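You operate a simulated robot arm through the tools that you are given. There is no shell and no other tool. Be economical: measure what you need, move in short steps, check, and stop when the job is done.

You are at the controls of a simulated two-armed robot. One attempt, no reset.

Task
Take the white jar on the top of the wooden bench and put it away on the top of the high orange shelf. Put the grey pad on the top of the wooden bench away on the top of the grey bench. Put the orange suction cup on the top of the blue bench away on the top of the grey cart. Put the grey tin labelled "62" from the top of the blue bench on the silver sample plate and the grey tin that says "95" on the black log book. Take the orange brush from the top of the grey bench and put it on top of the vent grille. Pick up the short teal pin with one hand, pass it to the other hand and put it on the rubber mat on the green bench. Take the blue grease tin and put it in the silver steel tray on the top of the grey bench. Take the long wooden block and leave it on the top of the blue cart. Close the left table drawer. Do these in any order. Set down upright: white jar, grey tin.

Only the result counts: the job must be done as asked and must still hold three seconds after the hand-in. Knocking over, shifting, dropping, spilling or breaking anything else fails it.

Robot
Two 7-joint arms with two-finger parallel grippers on one trunk, on a base that drives. Base frame: it is fixed to the floor where the robot stands at the start and does not move with it; the origin is under the middle of the robot, x ahead of it, y to its left, z up; the surface under the hand at the start is at about z = 85. Units: cm, rad, N and s.
The left shoulder is at the start at [2, 17, 117.8], the right one opposite. With the tool pointing down near the work surface each hand reaches from about 20 to 68 cm from the robot's upright axis, wherever it stands, measured 20 degrees to its own side. Places, roughly: black log book (15x10x3 cm) [-100, -110, 90]; blue grease tin (10x10x5 cm) [-500, 180, 90]; grey pad (7x5x4 cm) [70, -50, 90]; grey tin [-100, -100, 100]; left table drawer [-570, -600, 80]; long wooden block (15x5x6 cm) [-510, 190, 90]; orange brush (12x4x8 cm) [-410, 80, 90]; orange suction cup (4x4x4 cm) [-30, -180, 90]; rubber mat on the green bench (31x18 cm) [-240, 14, 86]; sample plate (36x24x1 cm) [-60, -150, 90]; short teal pin (4x4x10 cm) [-480, 160, 90]; steel tray (26x20x5 cm) [-480, 200, 90]; top of the blue cart [-540, 420, 80]; top of the grey bench [-450, 140, 80]; top of the grey cart [-200, -670, 80]; top of the high orange shelf [-220, 430, 160]; vent grille (16x11x4 cm) [-420, 130, 90]; white jar [75, -25, 100]. Payload 3.8 kg a hand.
The TCP of each hand is the grasp point between the finger pads, 3 cm short of the fingertips. In the tool frame z runs along the fingers and y along their closing line. The gripper opens to 11 cm. The fingers are 2 cm wide and 1 cm thick; the gripper's body (4.8 by 11.2 cm) begins 5.5 cm behind the TCP.
Orientation is told as [roll, pitch, yaw] about the base's x, y, z axes, in that order, counted from this pose: with the fingers straight down and closing along the base's y, the tool's x points along the base's -x, its y along +y and its z along -z.

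Tools
- The arms move only by the tool step_arm. It takes "left_plan", "right_plan" or both (then of equal length, played together; a hand with none holds still); each is a list of rows, each an object (a shift or turn left out is 0, a gripper value left out holds the last) with "travel": the shift along the tool's x, y, z in cm, a list of three; "dr": the turn, a rotation vector about the tool's x, y, z in rad, a list of three. In form: [{"travel": [x, y, z], "dr": [ax, ay, az]}, ...]. A call has 1 to 20 rows; each row shifts and turns the commanded pose from where the row before left it, along the tool's axes as they then stand. "left_claw" and "right_claw" are, for a hand that has rows, the opening, from 0 (shut) to 1 (fully open), set as the call begins (left out, the last holds). Each row takes 0.2 s and may step no farther than 5 cm and 0.15 rad from the row before; otherwise, or with a gripper value out of range, the whole call is refused. A pose out of reach is approached as far as the arm can. The call stops where the force on the tool passes 40 N (or 10 N more than at its start, if that is more) or the arm is blocked; 0.2 s more then pass. Each finger travels about 7.2 cm/s and halts on what it meets, pressing with about 32 N; the grip force reading is that of the motor and also rises with nothing between the fingers. The clock runs only during rows and for 0.2 s after the last one: add rows that do not move to give the fingers time. The reply holds the time, the measured pose of the TCP, the force on the tool along the base axes, the opening and the grip force, in the units named above and with some noise, with the torque about the TCP (base axes, N m) and any sound that the robot's microphone picked up.
- Cameras (640 x 400 px; columns grow to the right, rows downward): "scene" is now at [10.35, -3.81, 134.03]; the picture's right is [-0.41, -0.91, 0.00], its down [-0.42, 0.19, -0.89] and it looks along [0.81, -0.36, -0.46] (base axes); focal length 272 px, centre (320, 200). "left" rides on the left gripper at [7.2, -1.7, -10.3] in its tool frame; the picture's right is [0.23, 0.97, 0.00], its down [-0.76, 0.18, -0.62] and it looks along [-0.61, 0.14, 0.78] (tool axes); focal length 222 px, centre (320, 200). "right" rides on the right gripper at [7.2, 1.7, -10.3] in its tool frame; the picture's right is [-0.23, 0.97, 0.00], its down [-0.76, -0.18, -0.62] and it looks along [-0.61, -0.14, 0.78] (tool axes); focal length 222 px, centre (320, 200). There is no depth. A picture from a camera that has moved, and an enlarged one, comes with that camera's place and axes in the base frame and with its lens.
- grab_frame(camera): a new picture of that camera. It takes no simulated time.
- move_column(by): slides the trunk up (or, below 0, down) by that many cm; the arms and the scene camera ride with it, the base frame stays. It gives what a move gives, with no picture.
- roll_base(legs): drives the robot by 1 to 6 legs, each [ahead, turn to the left] in cm and rad, along the robot's own axes; the way and the turn of a leg run together, so that a leg with both is an arc; at most 150 cm and 3.142 rad a leg. The arms and the cameras ride along, it lands a little off, and it stops where it bumps. It gives what a move gives.
- aim_head(pan, tilt): turns the head with the scene camera to pan (to the left, within 1.396 rad either way) and tilt (down, from -0.506 to 1.204), counted from straight ahead of the robot. It gives what a move gives.
- enlarge(camera, box): a new picture of the part [left, top, right, bottom] of that camera's present view, enlarged. It takes no simulated time.
- job_done(): hands the job in; it is judged then, once.

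Work in short steps. Places have to be worked out from the pictures, the camera data and where the tool is seen: move nearer, look again, correct. Check each grasp and each placing, and mend what went wrong. You have 525 turns and 318 pictures in all, those below and enlarged ones among them. Open the grippers and draw the arms clear of the work before you hand the job in, unless the task says otherwise; then end with one line.

The tools are called as a command line: name --argument value ..., lists and objects as JSON in quotes. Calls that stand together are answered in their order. step_arm: Moves the arms, as the interface text tells. Its arguments: {"type":"object","properties":{"left_plan":{"type":"array","items":{"type":"object","properties":{"travel":{"type":"array","items":{"type":"number"}},"dr":{"type":"array","items":{"type":"number"}}}}},"left_claw":{"type":"number"},"right_plan":{"type":"array","items":{"type":"object","properties":{"travel":{"type":"array","items":{"type":"number"}},"dr":{"type":"array","items":{"type":"number"}}}}},"right_claw":{"type":"number"}},"required":[]} The other tools are called the same way: move_column (by) slides the trunk up or down; roll_base (legs) drives the base; aim_head (pan, tilt) turns the head that bears the scene camera; grab_frame (camera) takes a picture; enlarge (camera, box) takes an enlarged picture of a part of a camera's view; job_done () hands the job in.

At the start:

```text
time: 0.0
left_position: [43.88, -4.06, 117.54]
left_tcp_rot: [0.001, 0.001, 0.0]
left_contact_force: [0.4, 0.2, -0.1]
left_wrist_torque: [-0.01, 0.0, -0.02]
left_grip_width: 11.02
left_grip_force: 0.0
right_position: [46.86, -38.66, 109.08]
right_tcp_rot: [0.0, -0.001, 0.001]
right_contact_force: [-0.6, -0.5, 0.5]
right_wrist_torque: [-0.04, -0.01, -0.03]
right_grip_width: 11.0
right_grip_force: 0.0
trunk travel left (down, up): [-27.5, 29.5]
robot x, y, heading: [-0.23, 0.24, -0.001]
head pan, tilt: [-0.421, 0.483]
```

scene: 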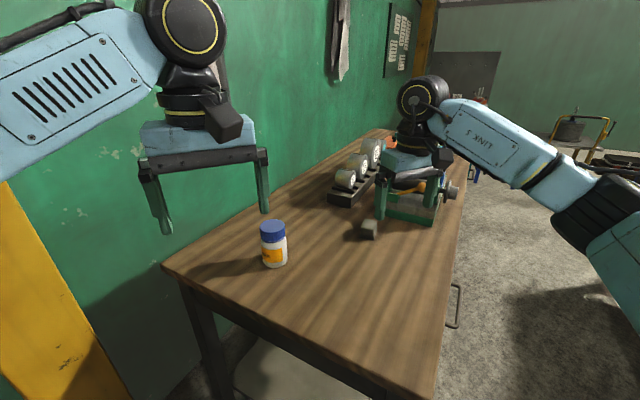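
right: 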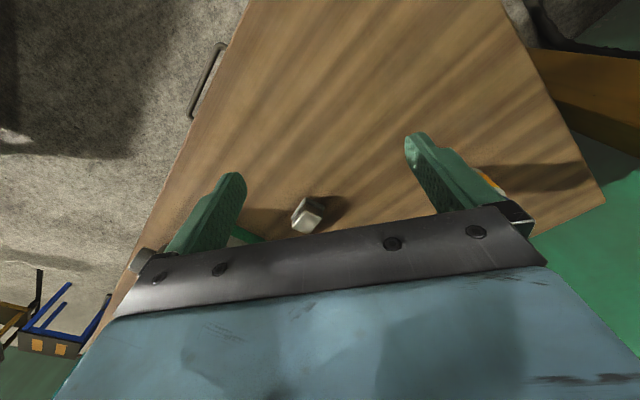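
left: 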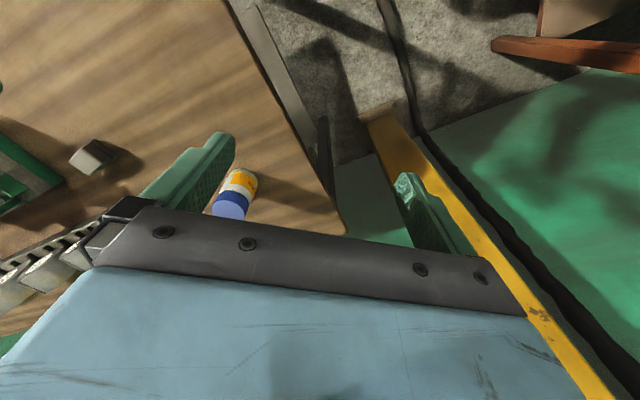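

I estimate the jar at about (67,-16) and the pad at about (69,-47), on a bench rotated relative to me. First I'll look around with the head to learn the surroundings.

aim_head --pan -1.39 --tilt 0.35

grab_frame --camera "scene"

aim_head --pan 1.0 --tilt 0.35

grab_frame --camera "scene"

```text
time: 1.2
left_position: [43.92, -4.1, 117.58]
left_tcp_rot: [0.0, 0.0, 0.0]
left_contact_force: [-0.2, 0.6, 0.3]
left_wrist_torque: [0.01, 0.0, -0.01]
left_grip_width: 11.02
left_grip_force: 0.0
right_position: [47.02, -38.71, 109.07]
right_tcp_rot: [0.0, 0.0, 0.001]
right_contact_force: [0.2, 1.2, 0.4]
right_wrist_torque: [-0.01, -0.02, 0.01]
right_grip_width: 11.0
right_grip_force: 0.0
trunk travel left (down, up): [-27.5, 29.5]
robot x, y, heading: [-0.17, 0.04, 0.001]
head pan, tilt: [-1.389, 0.351]
```

```text
314 pictures are left
camera scene: at [3.71, -9.24, 135.26], right [-0.98, -0.18, 0.0], down [-0.06, 0.34, -0.94], along [0.17, -0.92, -0.34], focal length 272 px, centre (320, 200)
```

scene: 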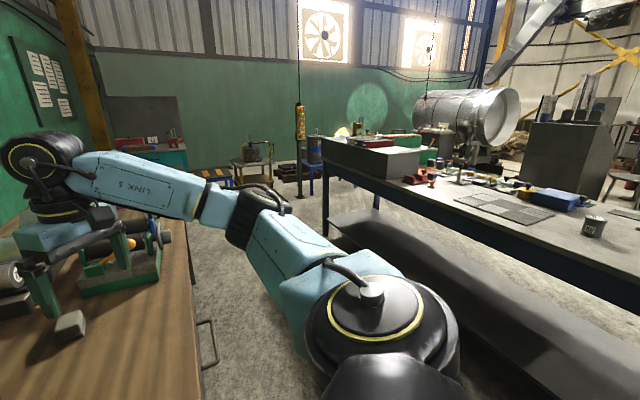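

```text
time: 3.4
left_position: [43.91, -4.01, 117.55]
left_tcp_rot: [0.0, 0.001, -0.001]
left_contact_force: [0.6, -0.4, 0.0]
left_wrist_torque: [-0.02, -0.01, 0.03]
left_grip_width: 10.99
left_grip_force: 0.1
right_position: [46.96, -38.7, 109.19]
right_tcp_rot: [0.0, 0.0, -0.002]
right_contact_force: [-0.9, 0.1, -0.6]
right_wrist_torque: [0.02, 0.0, 0.01]
right_grip_width: 11.01
right_grip_force: 0.0
trunk travel left (down, up): [-27.5, 29.5]
robot x, y, heading: [0.04, -0.31, 0.004]
head pan, tilt: [1.0, 0.351]
```

```text
313 pictures are left
camera scene: at [7.05, 7.75, 135.26], right [0.84, -0.54, 0.0], down [-0.19, -0.29, -0.94], along [0.51, 0.79, -0.34], focal length 272 px, centre (320, 200)
```

scene: 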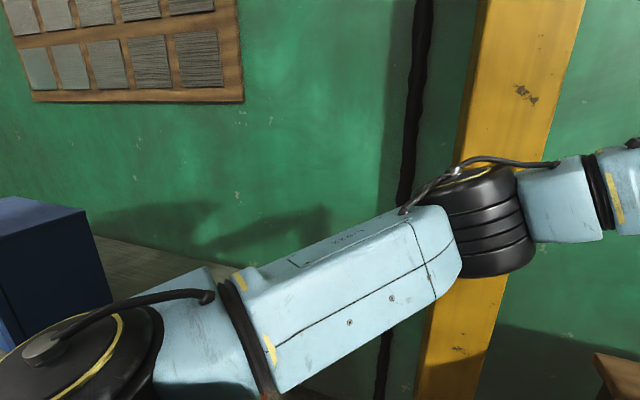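

The blue bench lies behind to the right. I'll do the two tins there first with empty hands, so I turn toward that bench and look.

roll_base --legs '[[0, -2.3]]'

aim_head --pan 0.0 --tilt 0.45

grab_frame --camera "scene"

aim_head --pan -1.0 --tilt 0.35

grab_frame --camera "scene"

```text
time: 9.3
left_position: [-31.93, -30.42, 117.67]
left_tcp_rot: [0.0, 0.001, -2.287]
left_contact_force: [-0.1, 0.4, 0.0]
left_wrist_torque: [-0.02, -0.02, 0.0]
left_grip_width: 10.99
left_grip_force: 0.0
right_position: [-59.96, -10.06, 109.04]
right_tcp_rot: [0.001, -0.001, -2.288]
right_contact_force: [-0.1, -0.5, -0.4]
right_wrist_torque: [0.03, -0.04, -0.01]
right_grip_width: 10.99
right_grip_force: 0.0
trunk travel left (down, up): [-27.5, 29.5]
robot x, y, heading: [-0.04, 0.09, -2.285]
head pan, tilt: [1.0, 0.351]
```

```text
time: 10.5
left_position: [-31.86, -30.56, 117.65]
left_tcp_rot: [0.0, 0.001, -2.287]
left_contact_force: [0.3, 0.2, 0.4]
left_wrist_torque: [0.0, -0.01, -0.03]
left_grip_width: 10.98
left_grip_force: 0.1
right_position: [-59.94, -9.99, 109.09]
right_tcp_rot: [0.0, -0.002, -2.287]
right_contact_force: [0.2, 0.4, -0.3]
right_wrist_torque: [0.0, 0.02, -0.01]
right_grip_width: 10.99
right_grip_force: 0.1
trunk travel left (down, up): [-27.5, 29.5]
robot x, y, heading: [-0.29, -0.11, -2.288]
head pan, tilt: [0.0, 0.45]
```

```text
312 pictures are left
camera scene: at [-7.48, -8.6, 134.34], right [-0.76, 0.66, 0.0], down [0.29, 0.33, -0.9], along [-0.59, -0.68, -0.44], focal length 272 px, centre (320, 200)
```

scene: 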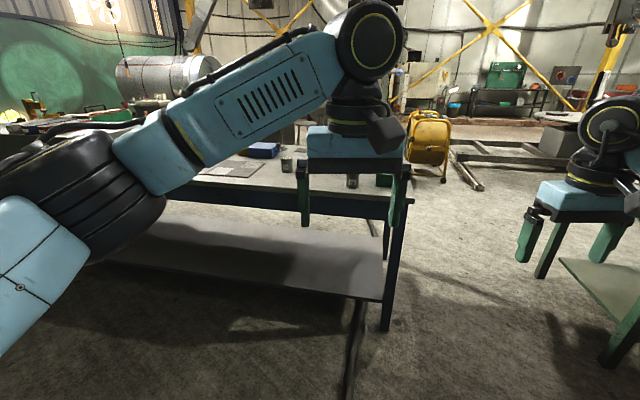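

```text
time: 11.8
left_position: [-31.85, -30.37, 117.61]
left_tcp_rot: [0.0, 0.0, -2.287]
left_contact_force: [-0.5, 0.7, 0.0]
left_wrist_torque: [-0.02, 0.0, -0.01]
left_grip_width: 10.99
left_grip_force: 0.0
right_position: [-59.92, -9.93, 109.06]
right_tcp_rot: [0.001, 0.001, -2.287]
right_contact_force: [-0.1, 0.0, 0.7]
right_wrist_torque: [0.0, 0.0, 0.0]
right_grip_width: 11.04
right_grip_force: 0.1
trunk travel left (down, up): [-27.5, 29.5]
robot x, y, heading: [0.29, -0.13, -2.286]
head pan, tilt: [-1.0, 0.351]
```

```text
311 pictures are left
camera scene: at [-10.67, -0.32, 135.26], right [0.14, 0.99, 0.0], down [0.34, -0.05, -0.94], along [-0.93, 0.14, -0.34], focal length 272 px, centre (320, 200)
```

scene: 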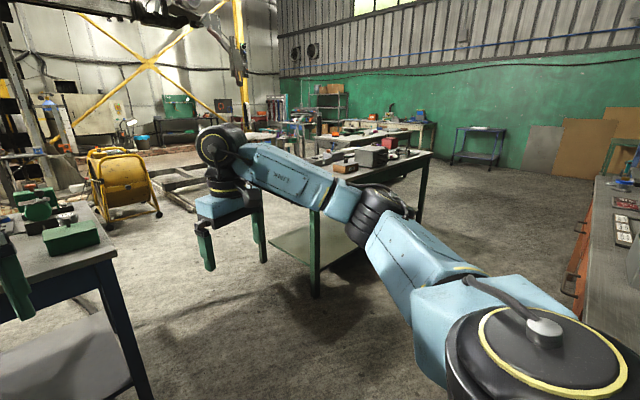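

The blue bench edge is about 106 cm away and I face it nearly square. I drive 60 cm closer and look at the items.

roll_base --legs '[[60, -0.04]]'

aim_head --pan -0.1 --tilt 0.6

grab_frame --camera "scene"

grab_frame --camera "left"

grab_frame --camera "right"

```text
time: 15.2
left_position: [-73.69, -72.78, 117.52]
left_tcp_rot: [-0.001, -0.001, -2.338]
left_contact_force: [-0.1, -0.1, 0.0]
left_wrist_torque: [0.02, 0.01, -0.01]
left_grip_width: 10.98
left_grip_force: 0.1
right_position: [-100.76, -51.0, 109.0]
right_tcp_rot: [0.0, 0.0, -2.336]
right_contact_force: [0.0, -0.3, 0.1]
right_wrist_torque: [0.02, -0.02, 0.0]
right_grip_width: 11.01
right_grip_force: 0.0
trunk travel left (down, up): [-27.5, 29.5]
robot x, y, heading: [-40.12, -43.78, -2.336]
head pan, tilt: [-1.0, 0.351]
```

```text
time: 16.4
left_position: [-73.59, -72.85, 117.71]
left_tcp_rot: [0.001, 0.001, -2.336]
left_contact_force: [-0.2, 0.4, -0.5]
left_wrist_torque: [0.01, -0.02, -0.03]
left_grip_width: 11.0
left_grip_force: 0.0
right_position: [-100.75, -50.99, 109.04]
right_tcp_rot: [0.0, 0.0, -2.337]
right_contact_force: [-0.9, 0.0, 0.4]
right_wrist_torque: [-0.01, 0.04, -0.01]
right_grip_width: 10.99
right_grip_force: 0.1
trunk travel left (down, up): [-27.5, 29.5]
robot x, y, heading: [-40.1, -43.79, -2.333]
head pan, tilt: [-0.099, 0.6]
```

```text
310 pictures are left
camera scene: at [-48.57, -51.34, 132.98], right [-0.65, 0.76, 0.0], down [0.43, 0.37, -0.83], along [-0.63, -0.53, -0.56], focal length 272 px, centre (320, 200)
```

scene: 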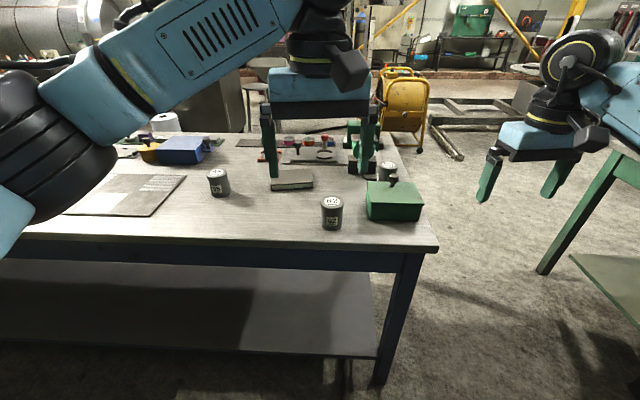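

```text
309 pictures are left
camera left: at [-69.84, -66.39, 127.94], right [0.86, -0.51, 0.0], down [-0.4, -0.67, 0.62], along [-0.32, -0.54, -0.78], focal length 222 px, centre (320, 200)
```

left: 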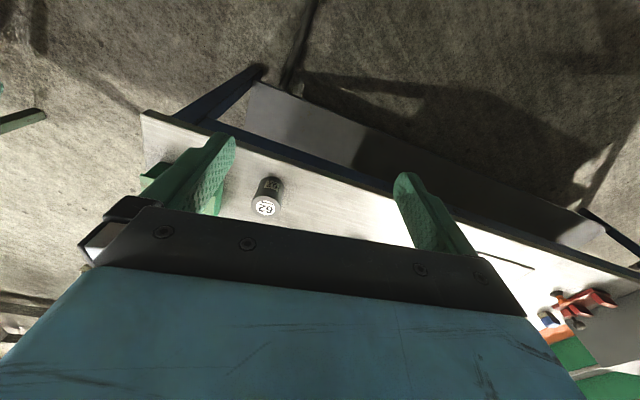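

```text
308 pictures are left
camera right: at [-94.54, -46.91, 119.41], right [0.54, -0.84, 0.0], down [-0.66, -0.43, 0.62], along [-0.52, -0.34, -0.78], focal length 222 px, centre (320, 200)
```

right: 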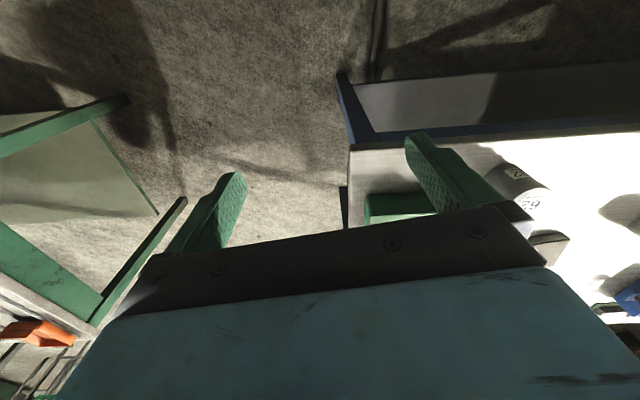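

I can see several tins; I enlarge the view to read labels.

enlarge --camera "scene" --box '[180, 110, 440, 250]'

aim_head --pan 0.5 --tilt 0.45

grab_frame --camera "scene"

```text
2.46 times, centred on (310, 180) of scene
camera zoom: at [-48.57, -51.34, 132.98], right [-0.65, 0.76, 0.0], down [0.43, 0.37, -0.83], along [-0.63, -0.53, -0.56], focal length 669 px, centre (345, 249)
```

zoom: 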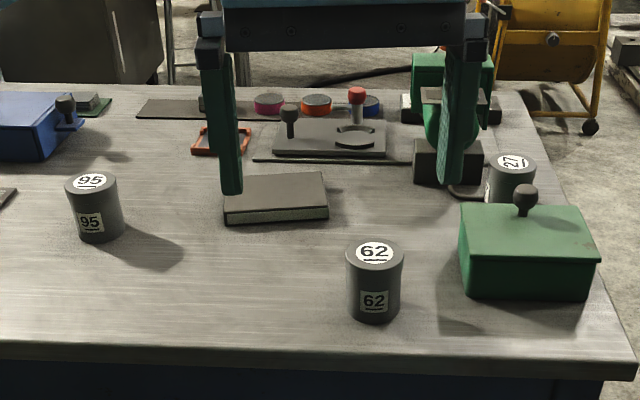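

```text
time: 17.4
left_position: [-73.73, -72.82, 117.6]
left_tcp_rot: [0.0, -0.001, -2.336]
left_contact_force: [0.6, 0.1, -0.1]
left_wrist_torque: [0.0, -0.03, 0.0]
left_grip_width: 10.98
left_grip_force: 0.0
right_position: [-100.71, -50.93, 109.16]
right_tcp_rot: [0.001, -0.001, -2.337]
right_contact_force: [0.1, 0.7, 0.0]
right_wrist_torque: [0.04, 0.03, -0.02]
right_grip_width: 10.98
right_grip_force: 0.1
trunk travel left (down, up): [-27.5, 29.5]
robot x, y, heading: [-40.71, -43.96, -2.335]
head pan, tilt: [0.499, 0.45]
```

```text
306 pictures are left
camera scene: at [-44.27, -54.48, 134.33], right [-0.96, 0.27, 0.0], down [0.12, 0.42, -0.9], along [-0.24, -0.87, -0.44], focal length 272 px, centre (320, 200)
```

scene: 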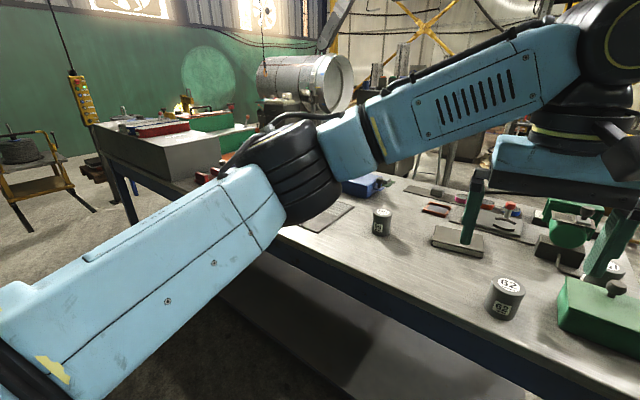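

Labels read: 62 near, 95 further left, 27 is a distractor; log book behind. I look down to see my own base clearance to the bench edge.

aim_head --pan 0 --tilt 1.2

grab_frame --camera "scene"

```text
time: 18.5
left_position: [-73.62, -72.79, 117.62]
left_tcp_rot: [0.001, 0.0, -2.336]
left_contact_force: [-0.4, -0.6, 0.8]
left_wrist_torque: [0.04, 0.01, -0.01]
left_grip_width: 11.0
left_grip_force: 0.0
right_position: [-100.61, -50.97, 109.18]
right_tcp_rot: [0.002, 0.0, -2.337]
right_contact_force: [0.6, 1.2, 0.5]
right_wrist_torque: [-0.02, -0.03, -0.02]
right_grip_width: 11.0
right_grip_force: 0.1
trunk travel left (down, up): [-27.5, 29.5]
robot x, y, heading: [-39.9, -44.44, -2.341]
head pan, tilt: [0.0, 1.201]
```

```text
305 pictures are left
camera scene: at [-45.71, -49.65, 128.52], right [-0.72, 0.69, 0.0], down [0.65, 0.67, -0.36], along [-0.25, -0.26, -0.93], focal length 272 px, centre (320, 200)
```

scene: 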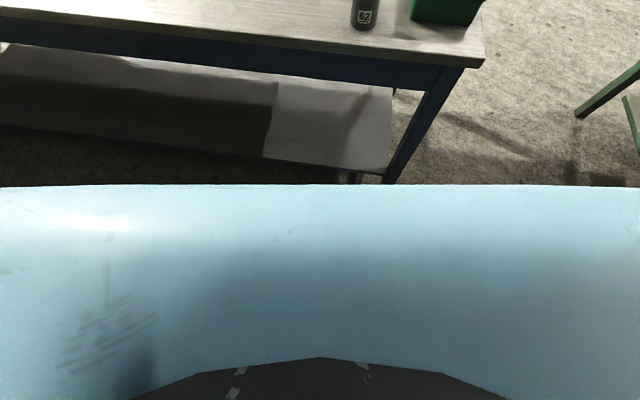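

The chest hides the base. I edge forward 12 cm toward the bench and check whether it gets blocked.

roll_base --legs '[[12, 0.0]]'

aim_head --pan 0 --tilt 0.75

grab_frame --camera "scene"

```text
time: 19.7
left_position: [-82.09, -81.47, 117.56]
left_tcp_rot: [0.0, 0.002, -2.339]
left_contact_force: [0.2, -0.2, -0.9]
left_wrist_torque: [0.06, -0.03, -0.02]
left_grip_width: 11.0
left_grip_force: 0.1
right_position: [-109.1, -59.54, 109.11]
right_tcp_rot: [0.0, 0.001, -2.34]
right_contact_force: [-0.5, 0.3, 0.0]
right_wrist_torque: [0.03, -0.04, 0.0]
right_grip_width: 11.01
right_grip_force: 0.0
trunk travel left (down, up): [-27.5, 29.5]
robot x, y, heading: [-48.53, -52.47, -2.337]
head pan, tilt: [0.0, 1.201]
```

```text
time: 20.6
left_position: [-82.06, -81.32, 117.55]
left_tcp_rot: [0.001, 0.0, -2.339]
left_contact_force: [0.6, 0.4, -0.4]
left_wrist_torque: [0.02, -0.02, -0.03]
left_grip_width: 11.01
left_grip_force: 0.1
right_position: [-109.06, -59.5, 109.2]
right_tcp_rot: [-0.001, 0.001, -2.339]
right_contact_force: [0.2, 0.9, 0.0]
right_wrist_torque: [0.01, 0.02, 0.01]
right_grip_width: 11.01
right_grip_force: 0.0
trunk travel left (down, up): [-27.5, 29.5]
robot x, y, heading: [-48.99, -52.86, -2.333]
head pan, tilt: [0.0, 0.75]
```

```text
304 pictures are left
camera scene: at [-55.92, -60.2, 131.69], right [-0.72, 0.69, 0.0], down [0.47, 0.49, -0.73], along [-0.51, -0.53, -0.68], focal length 272 px, centre (320, 200)
```

scene: 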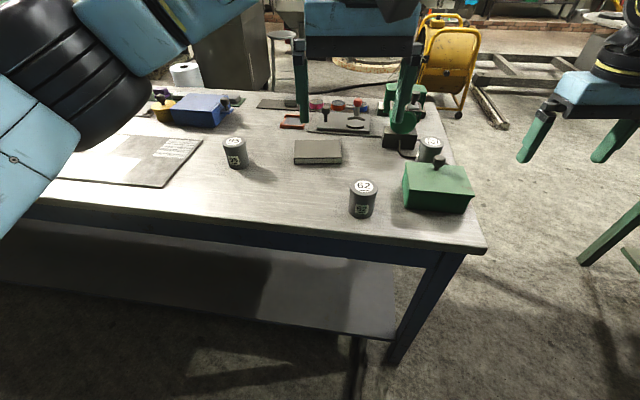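

No bump yet; edge is ~35 cm from my axis. The log book is ~80 cm ahead, so I need to be nearer: another 8 cm.

roll_base --legs '[[8, 0.0]]'

```text
time: 21.7
left_position: [-87.62, -87.12, 117.58]
left_tcp_rot: [0.0, 0.002, -2.339]
left_contact_force: [-0.6, 0.0, -0.2]
left_wrist_torque: [0.03, -0.01, 0.0]
left_grip_width: 11.02
left_grip_force: 0.0
right_position: [-114.61, -65.22, 109.06]
right_tcp_rot: [-0.002, 0.002, -2.338]
right_contact_force: [-0.1, -0.3, -0.6]
right_wrist_torque: [0.01, 0.02, 0.01]
right_grip_width: 10.98
right_grip_force: 0.2
trunk travel left (down, up): [-27.5, 29.5]
robot x, y, heading: [-54.23, -57.8, -2.341]
head pan, tilt: [0.0, 0.75]
```

Still clear (edge ~27 cm from axis). Tin 62 sits at ahead 49, left −9.5 in my frame; I shift both hands to the left so the right hand is over tin 62 and the left hand out of the way.

step_arm --left_plan '[{"travel": [0, 4.8, 0]}, {"travel": [0, 4.8, 0]}, {"travel": [0, 4.8, 0]}, {"travel": [0, 4.8, 0]}, {"travel": [0, 4.8, 0]}, {"travel": [0, 4.8, 0]}, {"travel": [0, 0, 0]}]' --right_plan '[{"travel": [-0.3, 4.8, 0]}, {"travel": [-0.3, 4.8, 0]}, {"travel": [-0.3, 4.8, 0]}, {"travel": [-0.3, 4.8, 0]}, {"travel": [-0.3, 4.8, 0]}, {"travel": [-0.3, 4.8, 0]}, {"travel": [0, 0, 0]}]' --right_claw 0.85

grab_frame --camera "scene"

grab_frame --camera "right"

```text
time: 23.3
left_position: [-67.12, -106.89, 117.92]
left_tcp_rot: [0.002, -0.001, -2.34]
left_contact_force: [0.0, 0.0, -1.2]
left_wrist_torque: [-0.01, -0.02, -0.01]
left_grip_width: 11.0
left_grip_force: 0.1
right_position: [-95.01, -86.36, 109.23]
right_tcp_rot: [0.0, 0.0, -2.339]
right_contact_force: [0.7, -0.1, 0.2]
right_wrist_torque: [-0.02, -0.01, 0.03]
right_grip_width: 9.34
right_grip_force: 0.1
trunk travel left (down, up): [-27.5, 29.5]
robot x, y, heading: [-54.19, -58.18, -2.341]
head pan, tilt: [0.0, 0.75]
```

```text
303 pictures are left
camera scene: at [-61.54, -65.8, 131.69], right [-0.72, 0.7, 0.0], down [0.47, 0.49, -0.73], along [-0.51, -0.53, -0.68], focal length 272 px, centre (320, 200)
```

scene: 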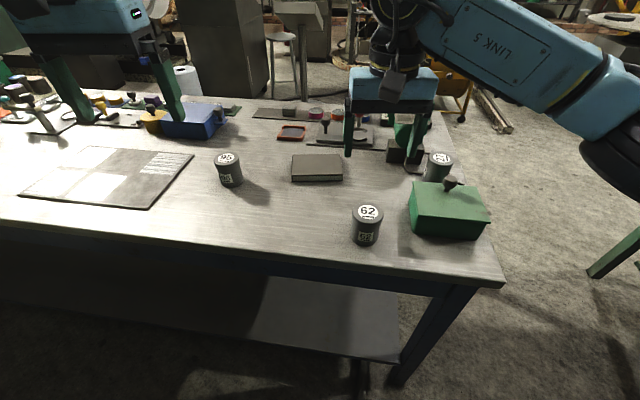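

```text
302 pictures are left
camera right: at [-88.87, -82.36, 119.44], right [0.54, -0.84, 0.0], down [-0.66, -0.42, 0.62], along [-0.52, -0.34, -0.78], focal length 222 px, centre (320, 200)
```

right: 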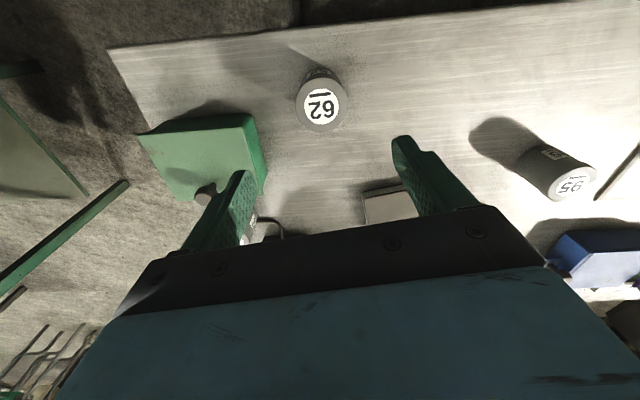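

Scene and wrist views agree: tin 62 at (-94.8,-86.9), top at z≈93, right hand almost exactly above it. I lower onto it to z≈89.5.

step_arm --right_plan '[{"travel": [-0.28, 0.45, 3.9]}, {"travel": [0, 0, 3.9]}, {"travel": [0, 0, 3.9]}, {"travel": [0, 0, 3.9]}, {"travel": [0, 0, 3.9]}, {"travel": [0, 0, 0]}]'

grab_frame --camera "right"

```text
time: 24.7
left_position: [-67.07, -106.94, 117.8]
left_tcp_rot: [0.0, 0.0, -2.338]
left_contact_force: [0.6, 0.1, -0.5]
left_wrist_torque: [-0.02, -0.01, -0.03]
left_grip_width: 10.99
left_grip_force: 0.0
right_position: [-94.79, -86.81, 89.76]
right_tcp_rot: [0.0, 0.0, -2.338]
right_contact_force: [0.1, -0.4, 0.6]
right_wrist_torque: [0.0, 0.01, -0.03]
right_grip_width: 9.37
right_grip_force: 0.1
trunk travel left (down, up): [-27.5, 29.5]
robot x, y, heading: [-54.23, -58.26, -2.343]
head pan, tilt: [0.0, 0.75]
```

```text
301 pictures are left
camera right: at [-88.62, -82.81, 99.97], right [0.54, -0.84, 0.0], down [-0.66, -0.42, 0.62], along [-0.52, -0.34, -0.78], focal length 222 px, centre (320, 200)
```

right: 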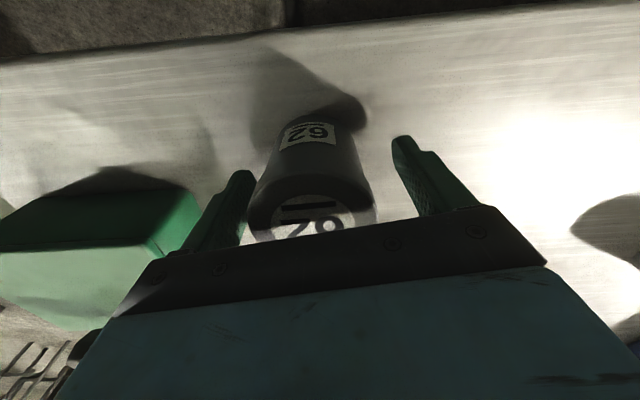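

Tin is between the fingers. Close, then lift.

step_arm --right_plan '[{"travel": [0, 0, 0]}, {"travel": [0, 0, 0]}, {"travel": [0, 0, 0]}, {"travel": [0, 0, 0]}, {"travel": [0, 0, 0]}]' --right_claw 0

step_arm --right_plan '[{"travel": [0, 0, -4]}, {"travel": [0, 0, -4]}, {"travel": [0, 0, -4]}, {"travel": [0, 0, -4]}, {"travel": [0, 0, 0]}]'

grab_frame --camera "right"

```text
time: 25.9
left_position: [-67.05, -107.1, 117.82]
left_tcp_rot: [0.001, 0.0, -2.339]
left_contact_force: [-0.7, 0.3, 0.5]
left_wrist_torque: [-0.02, -0.02, 0.0]
left_grip_width: 11.01
left_grip_force: 0.0
right_position: [-94.83, -86.84, 89.66]
right_tcp_rot: [0.002, 0.001, -2.338]
right_contact_force: [-0.5, -0.1, -0.4]
right_wrist_torque: [0.02, 0.02, 0.01]
right_grip_width: 5.93
right_grip_force: 31.5
trunk travel left (down, up): [-27.5, 29.5]
robot x, y, heading: [-54.02, -58.52, -2.343]
head pan, tilt: [0.0, 0.75]
```

```text
time: 27.1
left_position: [-67.04, -107.05, 117.86]
left_tcp_rot: [-0.001, 0.0, -2.339]
left_contact_force: [-0.1, 0.2, 0.2]
left_wrist_torque: [0.01, -0.03, -0.01]
left_grip_width: 11.0
left_grip_force: 0.0
right_position: [-95.01, -86.82, 105.62]
right_tcp_rot: [-0.001, 0.0, -2.339]
right_contact_force: [0.3, -0.7, -3.3]
right_wrist_torque: [-0.01, -0.02, -0.04]
right_grip_width: 5.92
right_grip_force: 31.9
trunk travel left (down, up): [-27.5, 29.5]
robot x, y, heading: [-54.31, -58.11, -2.344]
head pan, tilt: [0.0, 0.75]
```

```text
300 pictures are left
camera right: at [-88.72, -82.95, 115.96], right [0.54, -0.84, 0.0], down [-0.66, -0.42, 0.62], along [-0.52, -0.34, -0.78], focal length 222 px, centre (320, 200)
```

right: 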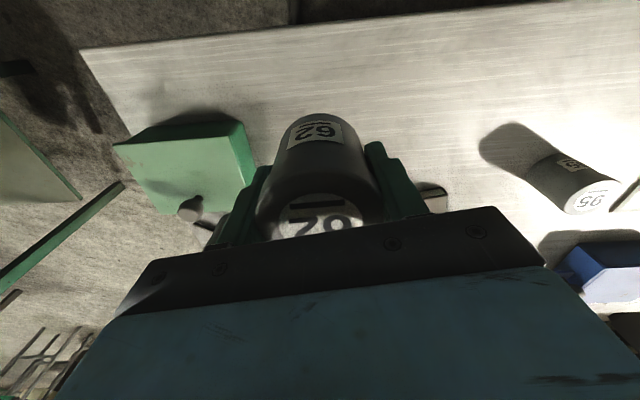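

Tin 62 held. I move the right hand out to the right and up, then drive 6 cm ahead and turn right 0.35 for the left hand to work on tin 95 and the log book.

step_arm --right_plan '[{"travel": [0.5, -4.5, -2]}, {"travel": [0.5, -4.5, -2]}, {"travel": [0.5, -4.5, -2]}, {"travel": [0.5, -4.5, 0]}, {"travel": [0.5, -4.5, 0]}, {"travel": [0, 0, 0]}]'

roll_base --legs '[[6, 0], [0, -0.35]]'

grab_frame --camera "scene"

grab_frame --camera "left"

```text
time: 28.5
left_position: [-66.97, -107.06, 117.9]
left_tcp_rot: [-0.001, 0.0, -2.339]
left_contact_force: [-0.2, -1.1, 0.1]
left_wrist_torque: [0.0, 0.01, -0.01]
left_grip_width: 11.01
left_grip_force: 0.1
right_position: [-109.38, -69.68, 111.76]
right_tcp_rot: [-0.001, 0.0, -2.338]
right_contact_force: [-0.7, 0.0, -2.9]
right_wrist_torque: [0.01, 0.01, 0.01]
right_grip_width: 5.91
right_grip_force: 31.8
trunk travel left (down, up): [-27.5, 29.5]
robot x, y, heading: [-53.99, -58.61, -2.334]
head pan, tilt: [0.0, 0.75]
```

```text
time: 30.6
left_position: [-87.25, -103.82, 117.94]
left_tcp_rot: [0.003, 0.001, -2.692]
left_contact_force: [0.6, 0.2, -0.3]
left_wrist_torque: [-0.02, 0.02, 0.0]
left_grip_width: 10.98
left_grip_force: 0.1
right_position: [-114.09, -54.2, 111.77]
right_tcp_rot: [0.0, 0.0, -2.691]
right_contact_force: [-0.3, 0.2, -2.3]
right_wrist_torque: [-0.03, -0.01, 0.02]
right_grip_width: 5.94
right_grip_force: 32.2
trunk travel left (down, up): [-27.5, 29.5]
robot x, y, heading: [-58.39, -62.66, -2.691]
head pan, tilt: [0.0, 0.75]
```

```text
299 pictures are left
camera scene: at [-67.78, -67.22, 131.69], right [-0.44, 0.9, 0.0], down [0.61, 0.3, -0.73], along [-0.66, -0.32, -0.68], focal length 272 px, centre (320, 200)
```

scene: 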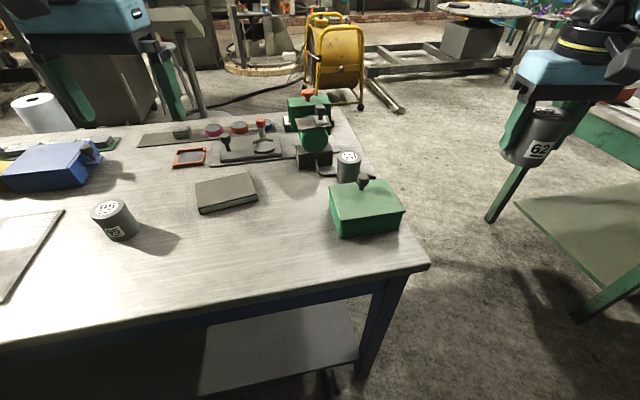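

```text
298 pictures are left
camera left: at [-81.46, -99.13, 128.18], right [0.63, -0.78, 0.0], down [-0.61, -0.49, 0.62], along [-0.48, -0.39, -0.78], focal length 222 px, centre (320, 200)
```

left: 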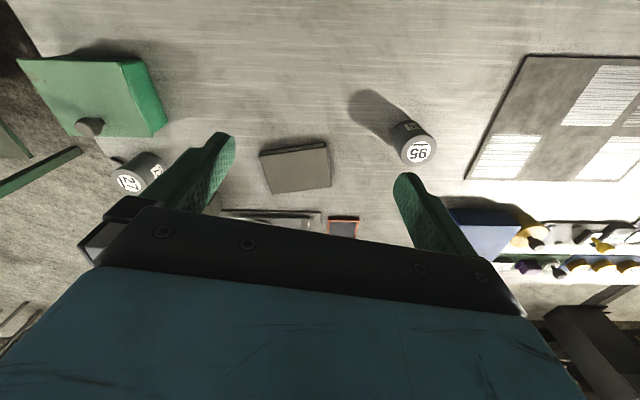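

Tin 95 at (-84.1,-123.4), log book centre about (-103,-110). I move the left hand above tin 95 (5.7 ahead, 19 left) and check.

step_arm --left_plan '[{"travel": [-1.4, 4.7, 2]}, {"travel": [-1.4, 4.7, 3]}, {"travel": [-1.4, 4.7, 4]}, {"travel": [-1.4, 4.7, 2]}, {"travel": [0, 0, 0]}, {"travel": [0, 0, 0]}]' --left_claw 0.9

grab_frame --camera "left"

```text
refused: row 1 steps farther than a row can; nothing moved
```

```text
297 pictures are left
camera left: at [-81.46, -99.13, 128.18], right [0.63, -0.78, 0.0], down [-0.61, -0.49, 0.62], along [-0.48, -0.39, -0.78], focal length 222 px, centre (320, 200)
```

left: 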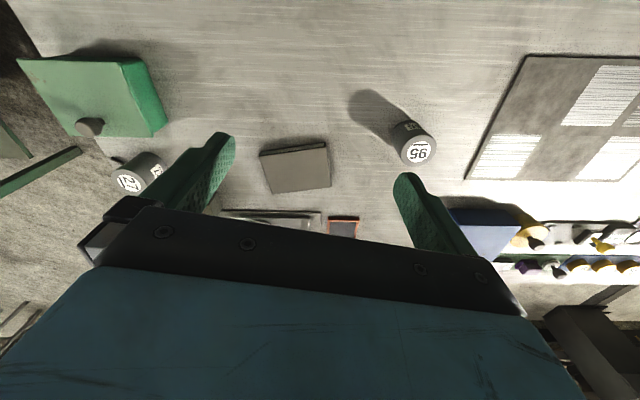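

The 5 cm step limit is on the combined vector; I split into more rows.

step_arm --left_plan '[{"travel": [-1.1, 3.8, 2]}, {"travel": [-1.1, 3.8, 2.4]}, {"travel": [-1.1, 3.8, 2.4]}, {"travel": [-1.2, 3.8, 2.4]}, {"travel": [-1.2, 3.8, 2.4]}, {"travel": [0, 0, 0]}]' --left_claw 0.9

grab_frame --camera "left"

```text
time: 31.9
left_position: [-83.99, -123.51, 106.23]
left_tcp_rot: [0.001, 0.0, -2.69]
left_contact_force: [-0.7, 0.2, 1.1]
left_wrist_torque: [-0.03, 0.0, 0.02]
left_grip_width: 9.9
left_grip_force: 0.1
right_position: [-114.04, -54.12, 111.77]
right_tcp_rot: [0.0, 0.0, -2.691]
right_contact_force: [0.1, -0.8, -3.1]
right_wrist_torque: [0.0, -0.01, 0.03]
right_grip_width: 5.93
right_grip_force: 32.3
trunk travel left (down, up): [-27.5, 29.5]
robot x, y, heading: [-58.11, -63.06, -2.697]
head pan, tilt: [0.0, 0.75]
```

```text
296 pictures are left
camera left: at [-78.19, -118.67, 116.57], right [0.63, -0.78, 0.0], down [-0.61, -0.49, 0.62], along [-0.48, -0.39, -0.78], focal length 222 px, centre (320, 200)
```

left: 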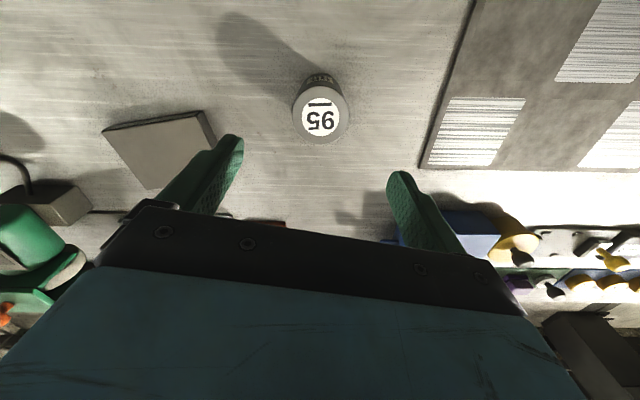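

Centered over tin 95. Descend 16.5, close, lift.

step_arm --left_plan '[{"travel": [0, 0, 4.2]}, {"travel": [0, 0, 4.2]}, {"travel": [0, 0, 4.2]}, {"travel": [0, 0, 3.9]}, {"travel": [0, 0, 0]}]'

step_arm --left_plan '[{"travel": [0, 0, 0]}, {"travel": [0, 0, 0]}, {"travel": [0, 0, 0]}, {"travel": [0, 0, 0]}, {"travel": [0, 0, 0]}]' --left_claw 0

step_arm --left_plan '[{"travel": [0, 0, -4]}, {"travel": [0, 0, -4]}, {"travel": [0, 0, -4]}, {"travel": [0, 0, 0]}]'

grab_frame --camera "left"

```text
time: 33.1
left_position: [-84.12, -123.56, 89.68]
left_tcp_rot: [0.0, 0.0, -2.691]
left_contact_force: [0.7, 0.3, 0.0]
left_wrist_torque: [0.0, 0.01, 0.03]
left_grip_width: 9.9
left_grip_force: 0.1
right_position: [-114.13, -54.21, 111.83]
right_tcp_rot: [0.0, 0.001, -2.691]
right_contact_force: [-0.4, 0.7, -3.4]
right_wrist_torque: [-0.04, -0.01, 0.02]
right_grip_width: 5.94
right_grip_force: 32.3
trunk travel left (down, up): [-27.5, 29.5]
robot x, y, heading: [-58.47, -62.84, -2.689]
head pan, tilt: [0.0, 0.75]
```

```text
time: 34.4
left_position: [-84.16, -123.59, 89.61]
left_tcp_rot: [0.001, 0.001, -2.692]
left_contact_force: [0.9, -0.8, 0.8]
left_wrist_torque: [0.05, 0.02, 0.03]
left_grip_width: 5.89
left_grip_force: 31.3
right_position: [-114.09, -54.27, 111.82]
right_tcp_rot: [0.0, -0.002, -2.692]
right_contact_force: [0.0, 0.1, -3.2]
right_wrist_torque: [0.02, 0.01, 0.0]
right_grip_width: 5.91
right_grip_force: 32.1
trunk travel left (down, up): [-27.5, 29.5]
robot x, y, heading: [-57.94, -63.17, -2.689]
head pan, tilt: [0.0, 0.75]
```

```text
time: 35.4
left_position: [-83.92, -123.61, 101.66]
left_tcp_rot: [0.0, 0.001, -2.692]
left_contact_force: [-0.3, -0.4, -3.1]
left_wrist_torque: [0.03, 0.0, 0.01]
left_grip_width: 5.87
left_grip_force: 31.4
right_position: [-114.15, -54.27, 111.77]
right_tcp_rot: [0.002, -0.001, -2.692]
right_contact_force: [0.1, -0.5, -3.0]
right_wrist_torque: [-0.01, -0.03, 0.01]
right_grip_width: 5.88
right_grip_force: 32.2
trunk travel left (down, up): [-27.5, 29.5]
robot x, y, heading: [-58.42, -62.65, -2.688]
head pan, tilt: [0.0, 0.75]
```

```text
295 pictures are left
camera left: at [-78.09, -118.84, 112.02], right [0.63, -0.78, 0.0], down [-0.61, -0.49, 0.62], along [-0.48, -0.39, -0.78], focal length 222 px, centre (320, 200)
```

left: 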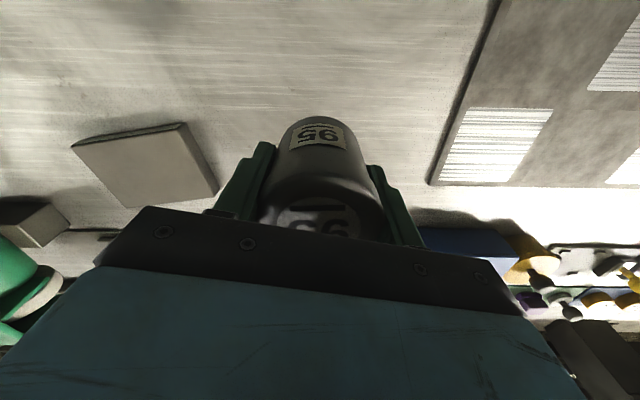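

Held. Log book centre ≈(-102.6,-110.4); I move 11 ahead and 20 right to hover above it.

step_arm --left_plan '[{"travel": [-2.2, -4.0, 0]}, {"travel": [-2.2, -4.0, 0]}, {"travel": [-2.2, -4.0, 0]}, {"travel": [-2.2, -4.0, 0]}, {"travel": [-2.2, -4.0, 0]}, {"travel": [0, 0, 0]}]'

grab_frame --camera "left"

grab_frame --camera "scene"

```text
time: 36.8
left_position: [-102.78, -110.35, 101.69]
left_tcp_rot: [0.0, -0.002, -2.689]
left_contact_force: [-0.4, 0.2, -2.8]
left_wrist_torque: [-0.02, -0.04, -0.04]
left_grip_width: 5.86
left_grip_force: 31.4
right_position: [-114.22, -54.21, 111.9]
right_tcp_rot: [-0.003, 0.001, -2.691]
right_contact_force: [0.1, 0.2, -2.4]
right_wrist_torque: [0.0, 0.0, -0.01]
right_grip_width: 5.9
right_grip_force: 31.4
trunk travel left (down, up): [-27.5, 29.5]
robot x, y, heading: [-58.49, -62.91, -2.695]
head pan, tilt: [0.0, 0.75]
```

```text
294 pictures are left
camera left: at [-96.89, -105.73, 112.07], right [0.63, -0.78, 0.0], down [-0.61, -0.49, 0.62], along [-0.48, -0.39, -0.78], focal length 222 px, centre (320, 200)
```

left: 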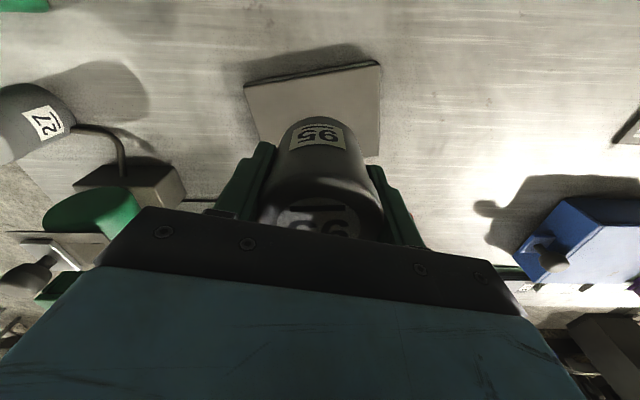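

```text
293 pictures are left
camera scene: at [-67.72, -67.37, 131.69], right [-0.44, 0.9, 0.0], down [0.61, 0.3, -0.73], along [-0.66, -0.32, -0.68], focal length 272 px, centre (320, 200)
```

scene: 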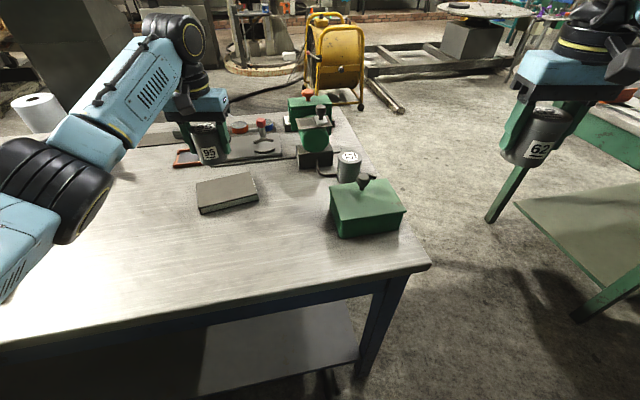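

Projection gives the book centre at (-103.6,-111); tiny correction of 1 cm ahead, then lower to just above the book top.

step_arm --left_plan '[{"travel": [-1.0, 0.2, 3]}, {"travel": [0, 0, 3]}, {"travel": [0, 0, 2.2]}, {"travel": [0, 0, 0]}]'

step_arm --left_plan '[{"travel": [0, 0, 0.3]}, {"travel": [0, 0, 0.3]}, {"travel": [0, 0, 0.3]}]'

grab_frame --camera "left"

```text
time: 37.8
left_position: [-103.58, -110.8, 93.52]
left_tcp_rot: [-0.001, -0.001, -2.692]
left_contact_force: [-0.9, -0.5, -3.0]
left_wrist_torque: [0.03, -0.02, 0.0]
left_grip_width: 5.85
left_grip_force: 32.3
right_position: [-114.16, -54.17, 111.73]
right_tcp_rot: [0.001, 0.0, -2.69]
right_contact_force: [0.1, -0.3, -3.3]
right_wrist_torque: [-0.04, -0.01, 0.0]
right_grip_width: 5.9
right_grip_force: 32.5
trunk travel left (down, up): [-27.5, 29.5]
robot x, y, heading: [-58.07, -62.57, -2.69]
head pan, tilt: [0.0, 0.75]
```

```text
time: 38.5
left_position: [-103.76, -110.95, 92.58]
left_tcp_rot: [0.0, 0.0, -2.691]
left_contact_force: [0.1, 0.1, -1.5]
left_wrist_torque: [-0.02, 0.0, -0.03]
left_grip_width: 5.88
left_grip_force: 32.3
right_position: [-114.22, -54.18, 111.9]
right_tcp_rot: [0.001, 0.001, -2.69]
right_contact_force: [0.1, 0.4, -3.0]
right_wrist_torque: [0.01, 0.0, 0.04]
right_grip_width: 5.91
right_grip_force: 32.3
trunk travel left (down, up): [-27.5, 29.5]
robot x, y, heading: [-58.16, -62.29, -2.692]
head pan, tilt: [0.0, 0.75]
```

```text
292 pictures are left
camera left: at [-97.83, -106.17, 102.96], right [0.63, -0.78, 0.0], down [-0.61, -0.49, 0.62], along [-0.48, -0.39, -0.78], focal length 222 px, centre (320, 200)
```

left: 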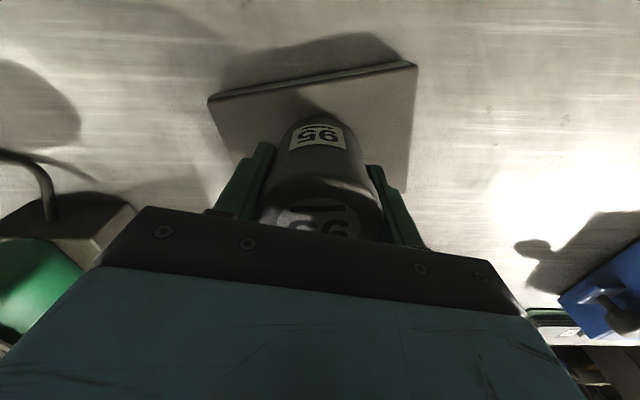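

Contact has begun (load dropped). A hair lower, then release and back straight up.

step_arm --left_plan '[{"travel": [0, 0, 0.15]}, {"travel": [0, 0, 0]}]'

step_arm --left_plan '[{"travel": [0, 0, 0]}, {"travel": [0, 0, 0]}, {"travel": [0, 0, 0]}]' --left_claw 0.8

step_arm --left_plan '[{"travel": [0, 0, -3]}, {"travel": [0, 0, -4]}, {"travel": [0, 0, -4]}, {"travel": [0, 0, -4]}, {"travel": [0, 0, -4]}, {"travel": [0, 0, -4]}, {"travel": [0, 0, 0]}]'

grab_frame --camera "left"

```text
time: 39.1
left_position: [-103.51, -110.88, 92.42]
left_tcp_rot: [-0.001, 0.001, -2.692]
left_contact_force: [0.1, 0.2, -2.8]
left_wrist_torque: [0.0, 0.03, 0.01]
left_grip_width: 5.86
left_grip_force: 32.0
right_position: [-114.11, -54.25, 111.75]
right_tcp_rot: [0.001, -0.001, -2.692]
right_contact_force: [-0.2, 0.4, -3.0]
right_wrist_torque: [0.01, -0.01, -0.02]
right_grip_width: 5.9
right_grip_force: 32.1
trunk travel left (down, up): [-27.5, 29.5]
robot x, y, heading: [-58.01, -62.83, -2.688]
head pan, tilt: [0.0, 0.75]
```

```text
time: 40.0
left_position: [-103.65, -110.88, 92.38]
left_tcp_rot: [0.0, -0.001, -2.692]
left_contact_force: [0.4, -0.4, 0.4]
left_wrist_torque: [0.0, 0.01, 0.02]
left_grip_width: 8.81
left_grip_force: 0.1
right_position: [-114.12, -54.29, 111.75]
right_tcp_rot: [-0.001, 0.001, -2.693]
right_contact_force: [0.5, -1.1, -2.5]
right_wrist_torque: [-0.03, -0.02, -0.01]
right_grip_width: 5.89
right_grip_force: 32.1
trunk travel left (down, up): [-27.5, 29.5]
robot x, y, heading: [-58.25, -62.88, -2.69]
head pan, tilt: [0.0, 0.75]
```

```text
time: 41.5
left_position: [-103.73, -111.27, 115.32]
left_tcp_rot: [0.0, -0.002, -2.69]
left_contact_force: [0.9, 0.9, -0.6]
left_wrist_torque: [0.0, 0.04, 0.03]
left_grip_width: 8.78
left_grip_force: 0.1
right_position: [-114.17, -54.26, 111.84]
right_tcp_rot: [0.0, 0.0, -2.693]
right_contact_force: [-0.2, -0.4, -2.6]
right_wrist_torque: [0.03, 0.01, 0.01]
right_grip_width: 5.89
right_grip_force: 32.2
trunk travel left (down, up): [-27.5, 29.5]
robot x, y, heading: [-58.13, -62.74, -2.696]
head pan, tilt: [0.0, 0.75]
```

```text
291 pictures are left
camera left: at [-97.86, -106.4, 125.82], right [0.63, -0.78, 0.0], down [-0.61, -0.49, 0.62], along [-0.48, -0.39, -0.78], focal length 222 px, centre (320, 200)
```

left: 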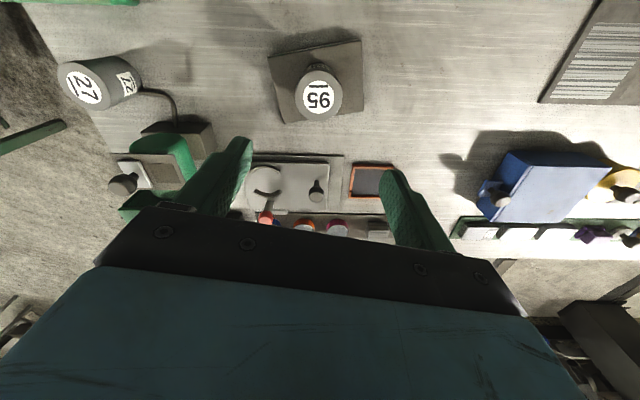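

Tin 95 stands on the log book. Now I tuck the left hand in and relocate the base: reverse, then re-approach opposite the plate for tin 62.

step_arm --left_plan '[{"travel": [4.8, 0, 0]}, {"travel": [4.8, 0, 0]}, {"travel": [4.8, 0, 0]}, {"travel": [4.8, 0, 0]}, {"travel": [0, 0, 0]}]'

roll_base --legs '[[-42, 0], [0, 1.1], [50, 0], [0, -0.74]]'

grab_frame --camera "scene"

```text
time: 42.8
left_position: [-103.62, -111.06, 115.53]
left_tcp_rot: [0.001, 0.0, -2.691]
left_contact_force: [0.0, -0.5, 0.7]
left_wrist_torque: [-0.04, -0.03, -0.02]
left_grip_width: 8.79
left_grip_force: 0.0
left hand out of reach, approached as far as the arm can: row 1, 2, 3, 4
right_position: [-114.15, -54.36, 111.8]
right_tcp_rot: [-0.002, 0.001, -2.691]
right_contact_force: [-0.6, 0.4, -3.4]
right_wrist_torque: [-0.01, -0.04, -0.02]
right_grip_width: 5.91
right_grip_force: 32.3
trunk travel left (down, up): [-27.5, 29.5]
robot x, y, heading: [-58.04, -62.59, -2.689]
head pan, tilt: [0.0, 0.75]
```

```text
time: 52.5
left_position: [-50.76, -154.64, 115.52]
left_tcp_rot: [0.004, 0.001, -2.368]
left_contact_force: [0.3, 0.3, -0.9]
left_wrist_torque: [0.0, -0.02, -0.03]
left_grip_width: 8.8
left_grip_force: 0.1
right_position: [-78.64, -104.15, 111.88]
right_tcp_rot: [0.0, 0.002, -2.368]
right_contact_force: [0.2, 0.1, -3.3]
right_wrist_torque: [-0.02, -0.01, 0.04]
right_grip_width: 5.93
right_grip_force: 31.7
trunk travel left (down, up): [-27.5, 29.5]
robot x, y, heading: [-23.11, -94.38, -2.366]
head pan, tilt: [0.0, 0.75]
```

```text
290 pictures are left
camera scene: at [-30.58, -101.68, 131.69], right [-0.7, 0.72, 0.0], down [0.49, 0.48, -0.73], along [-0.52, -0.51, -0.68], focal length 272 px, centre (320, 200)
```

scene: 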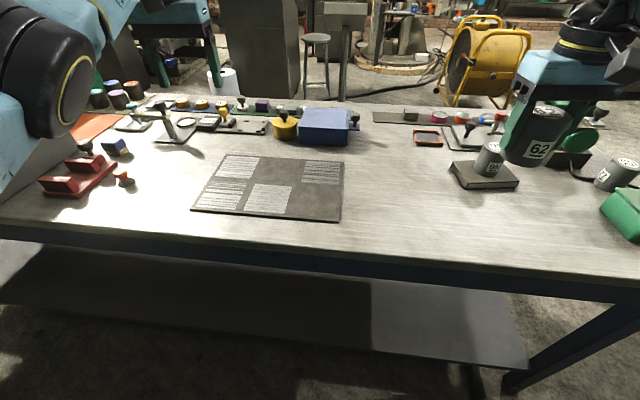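

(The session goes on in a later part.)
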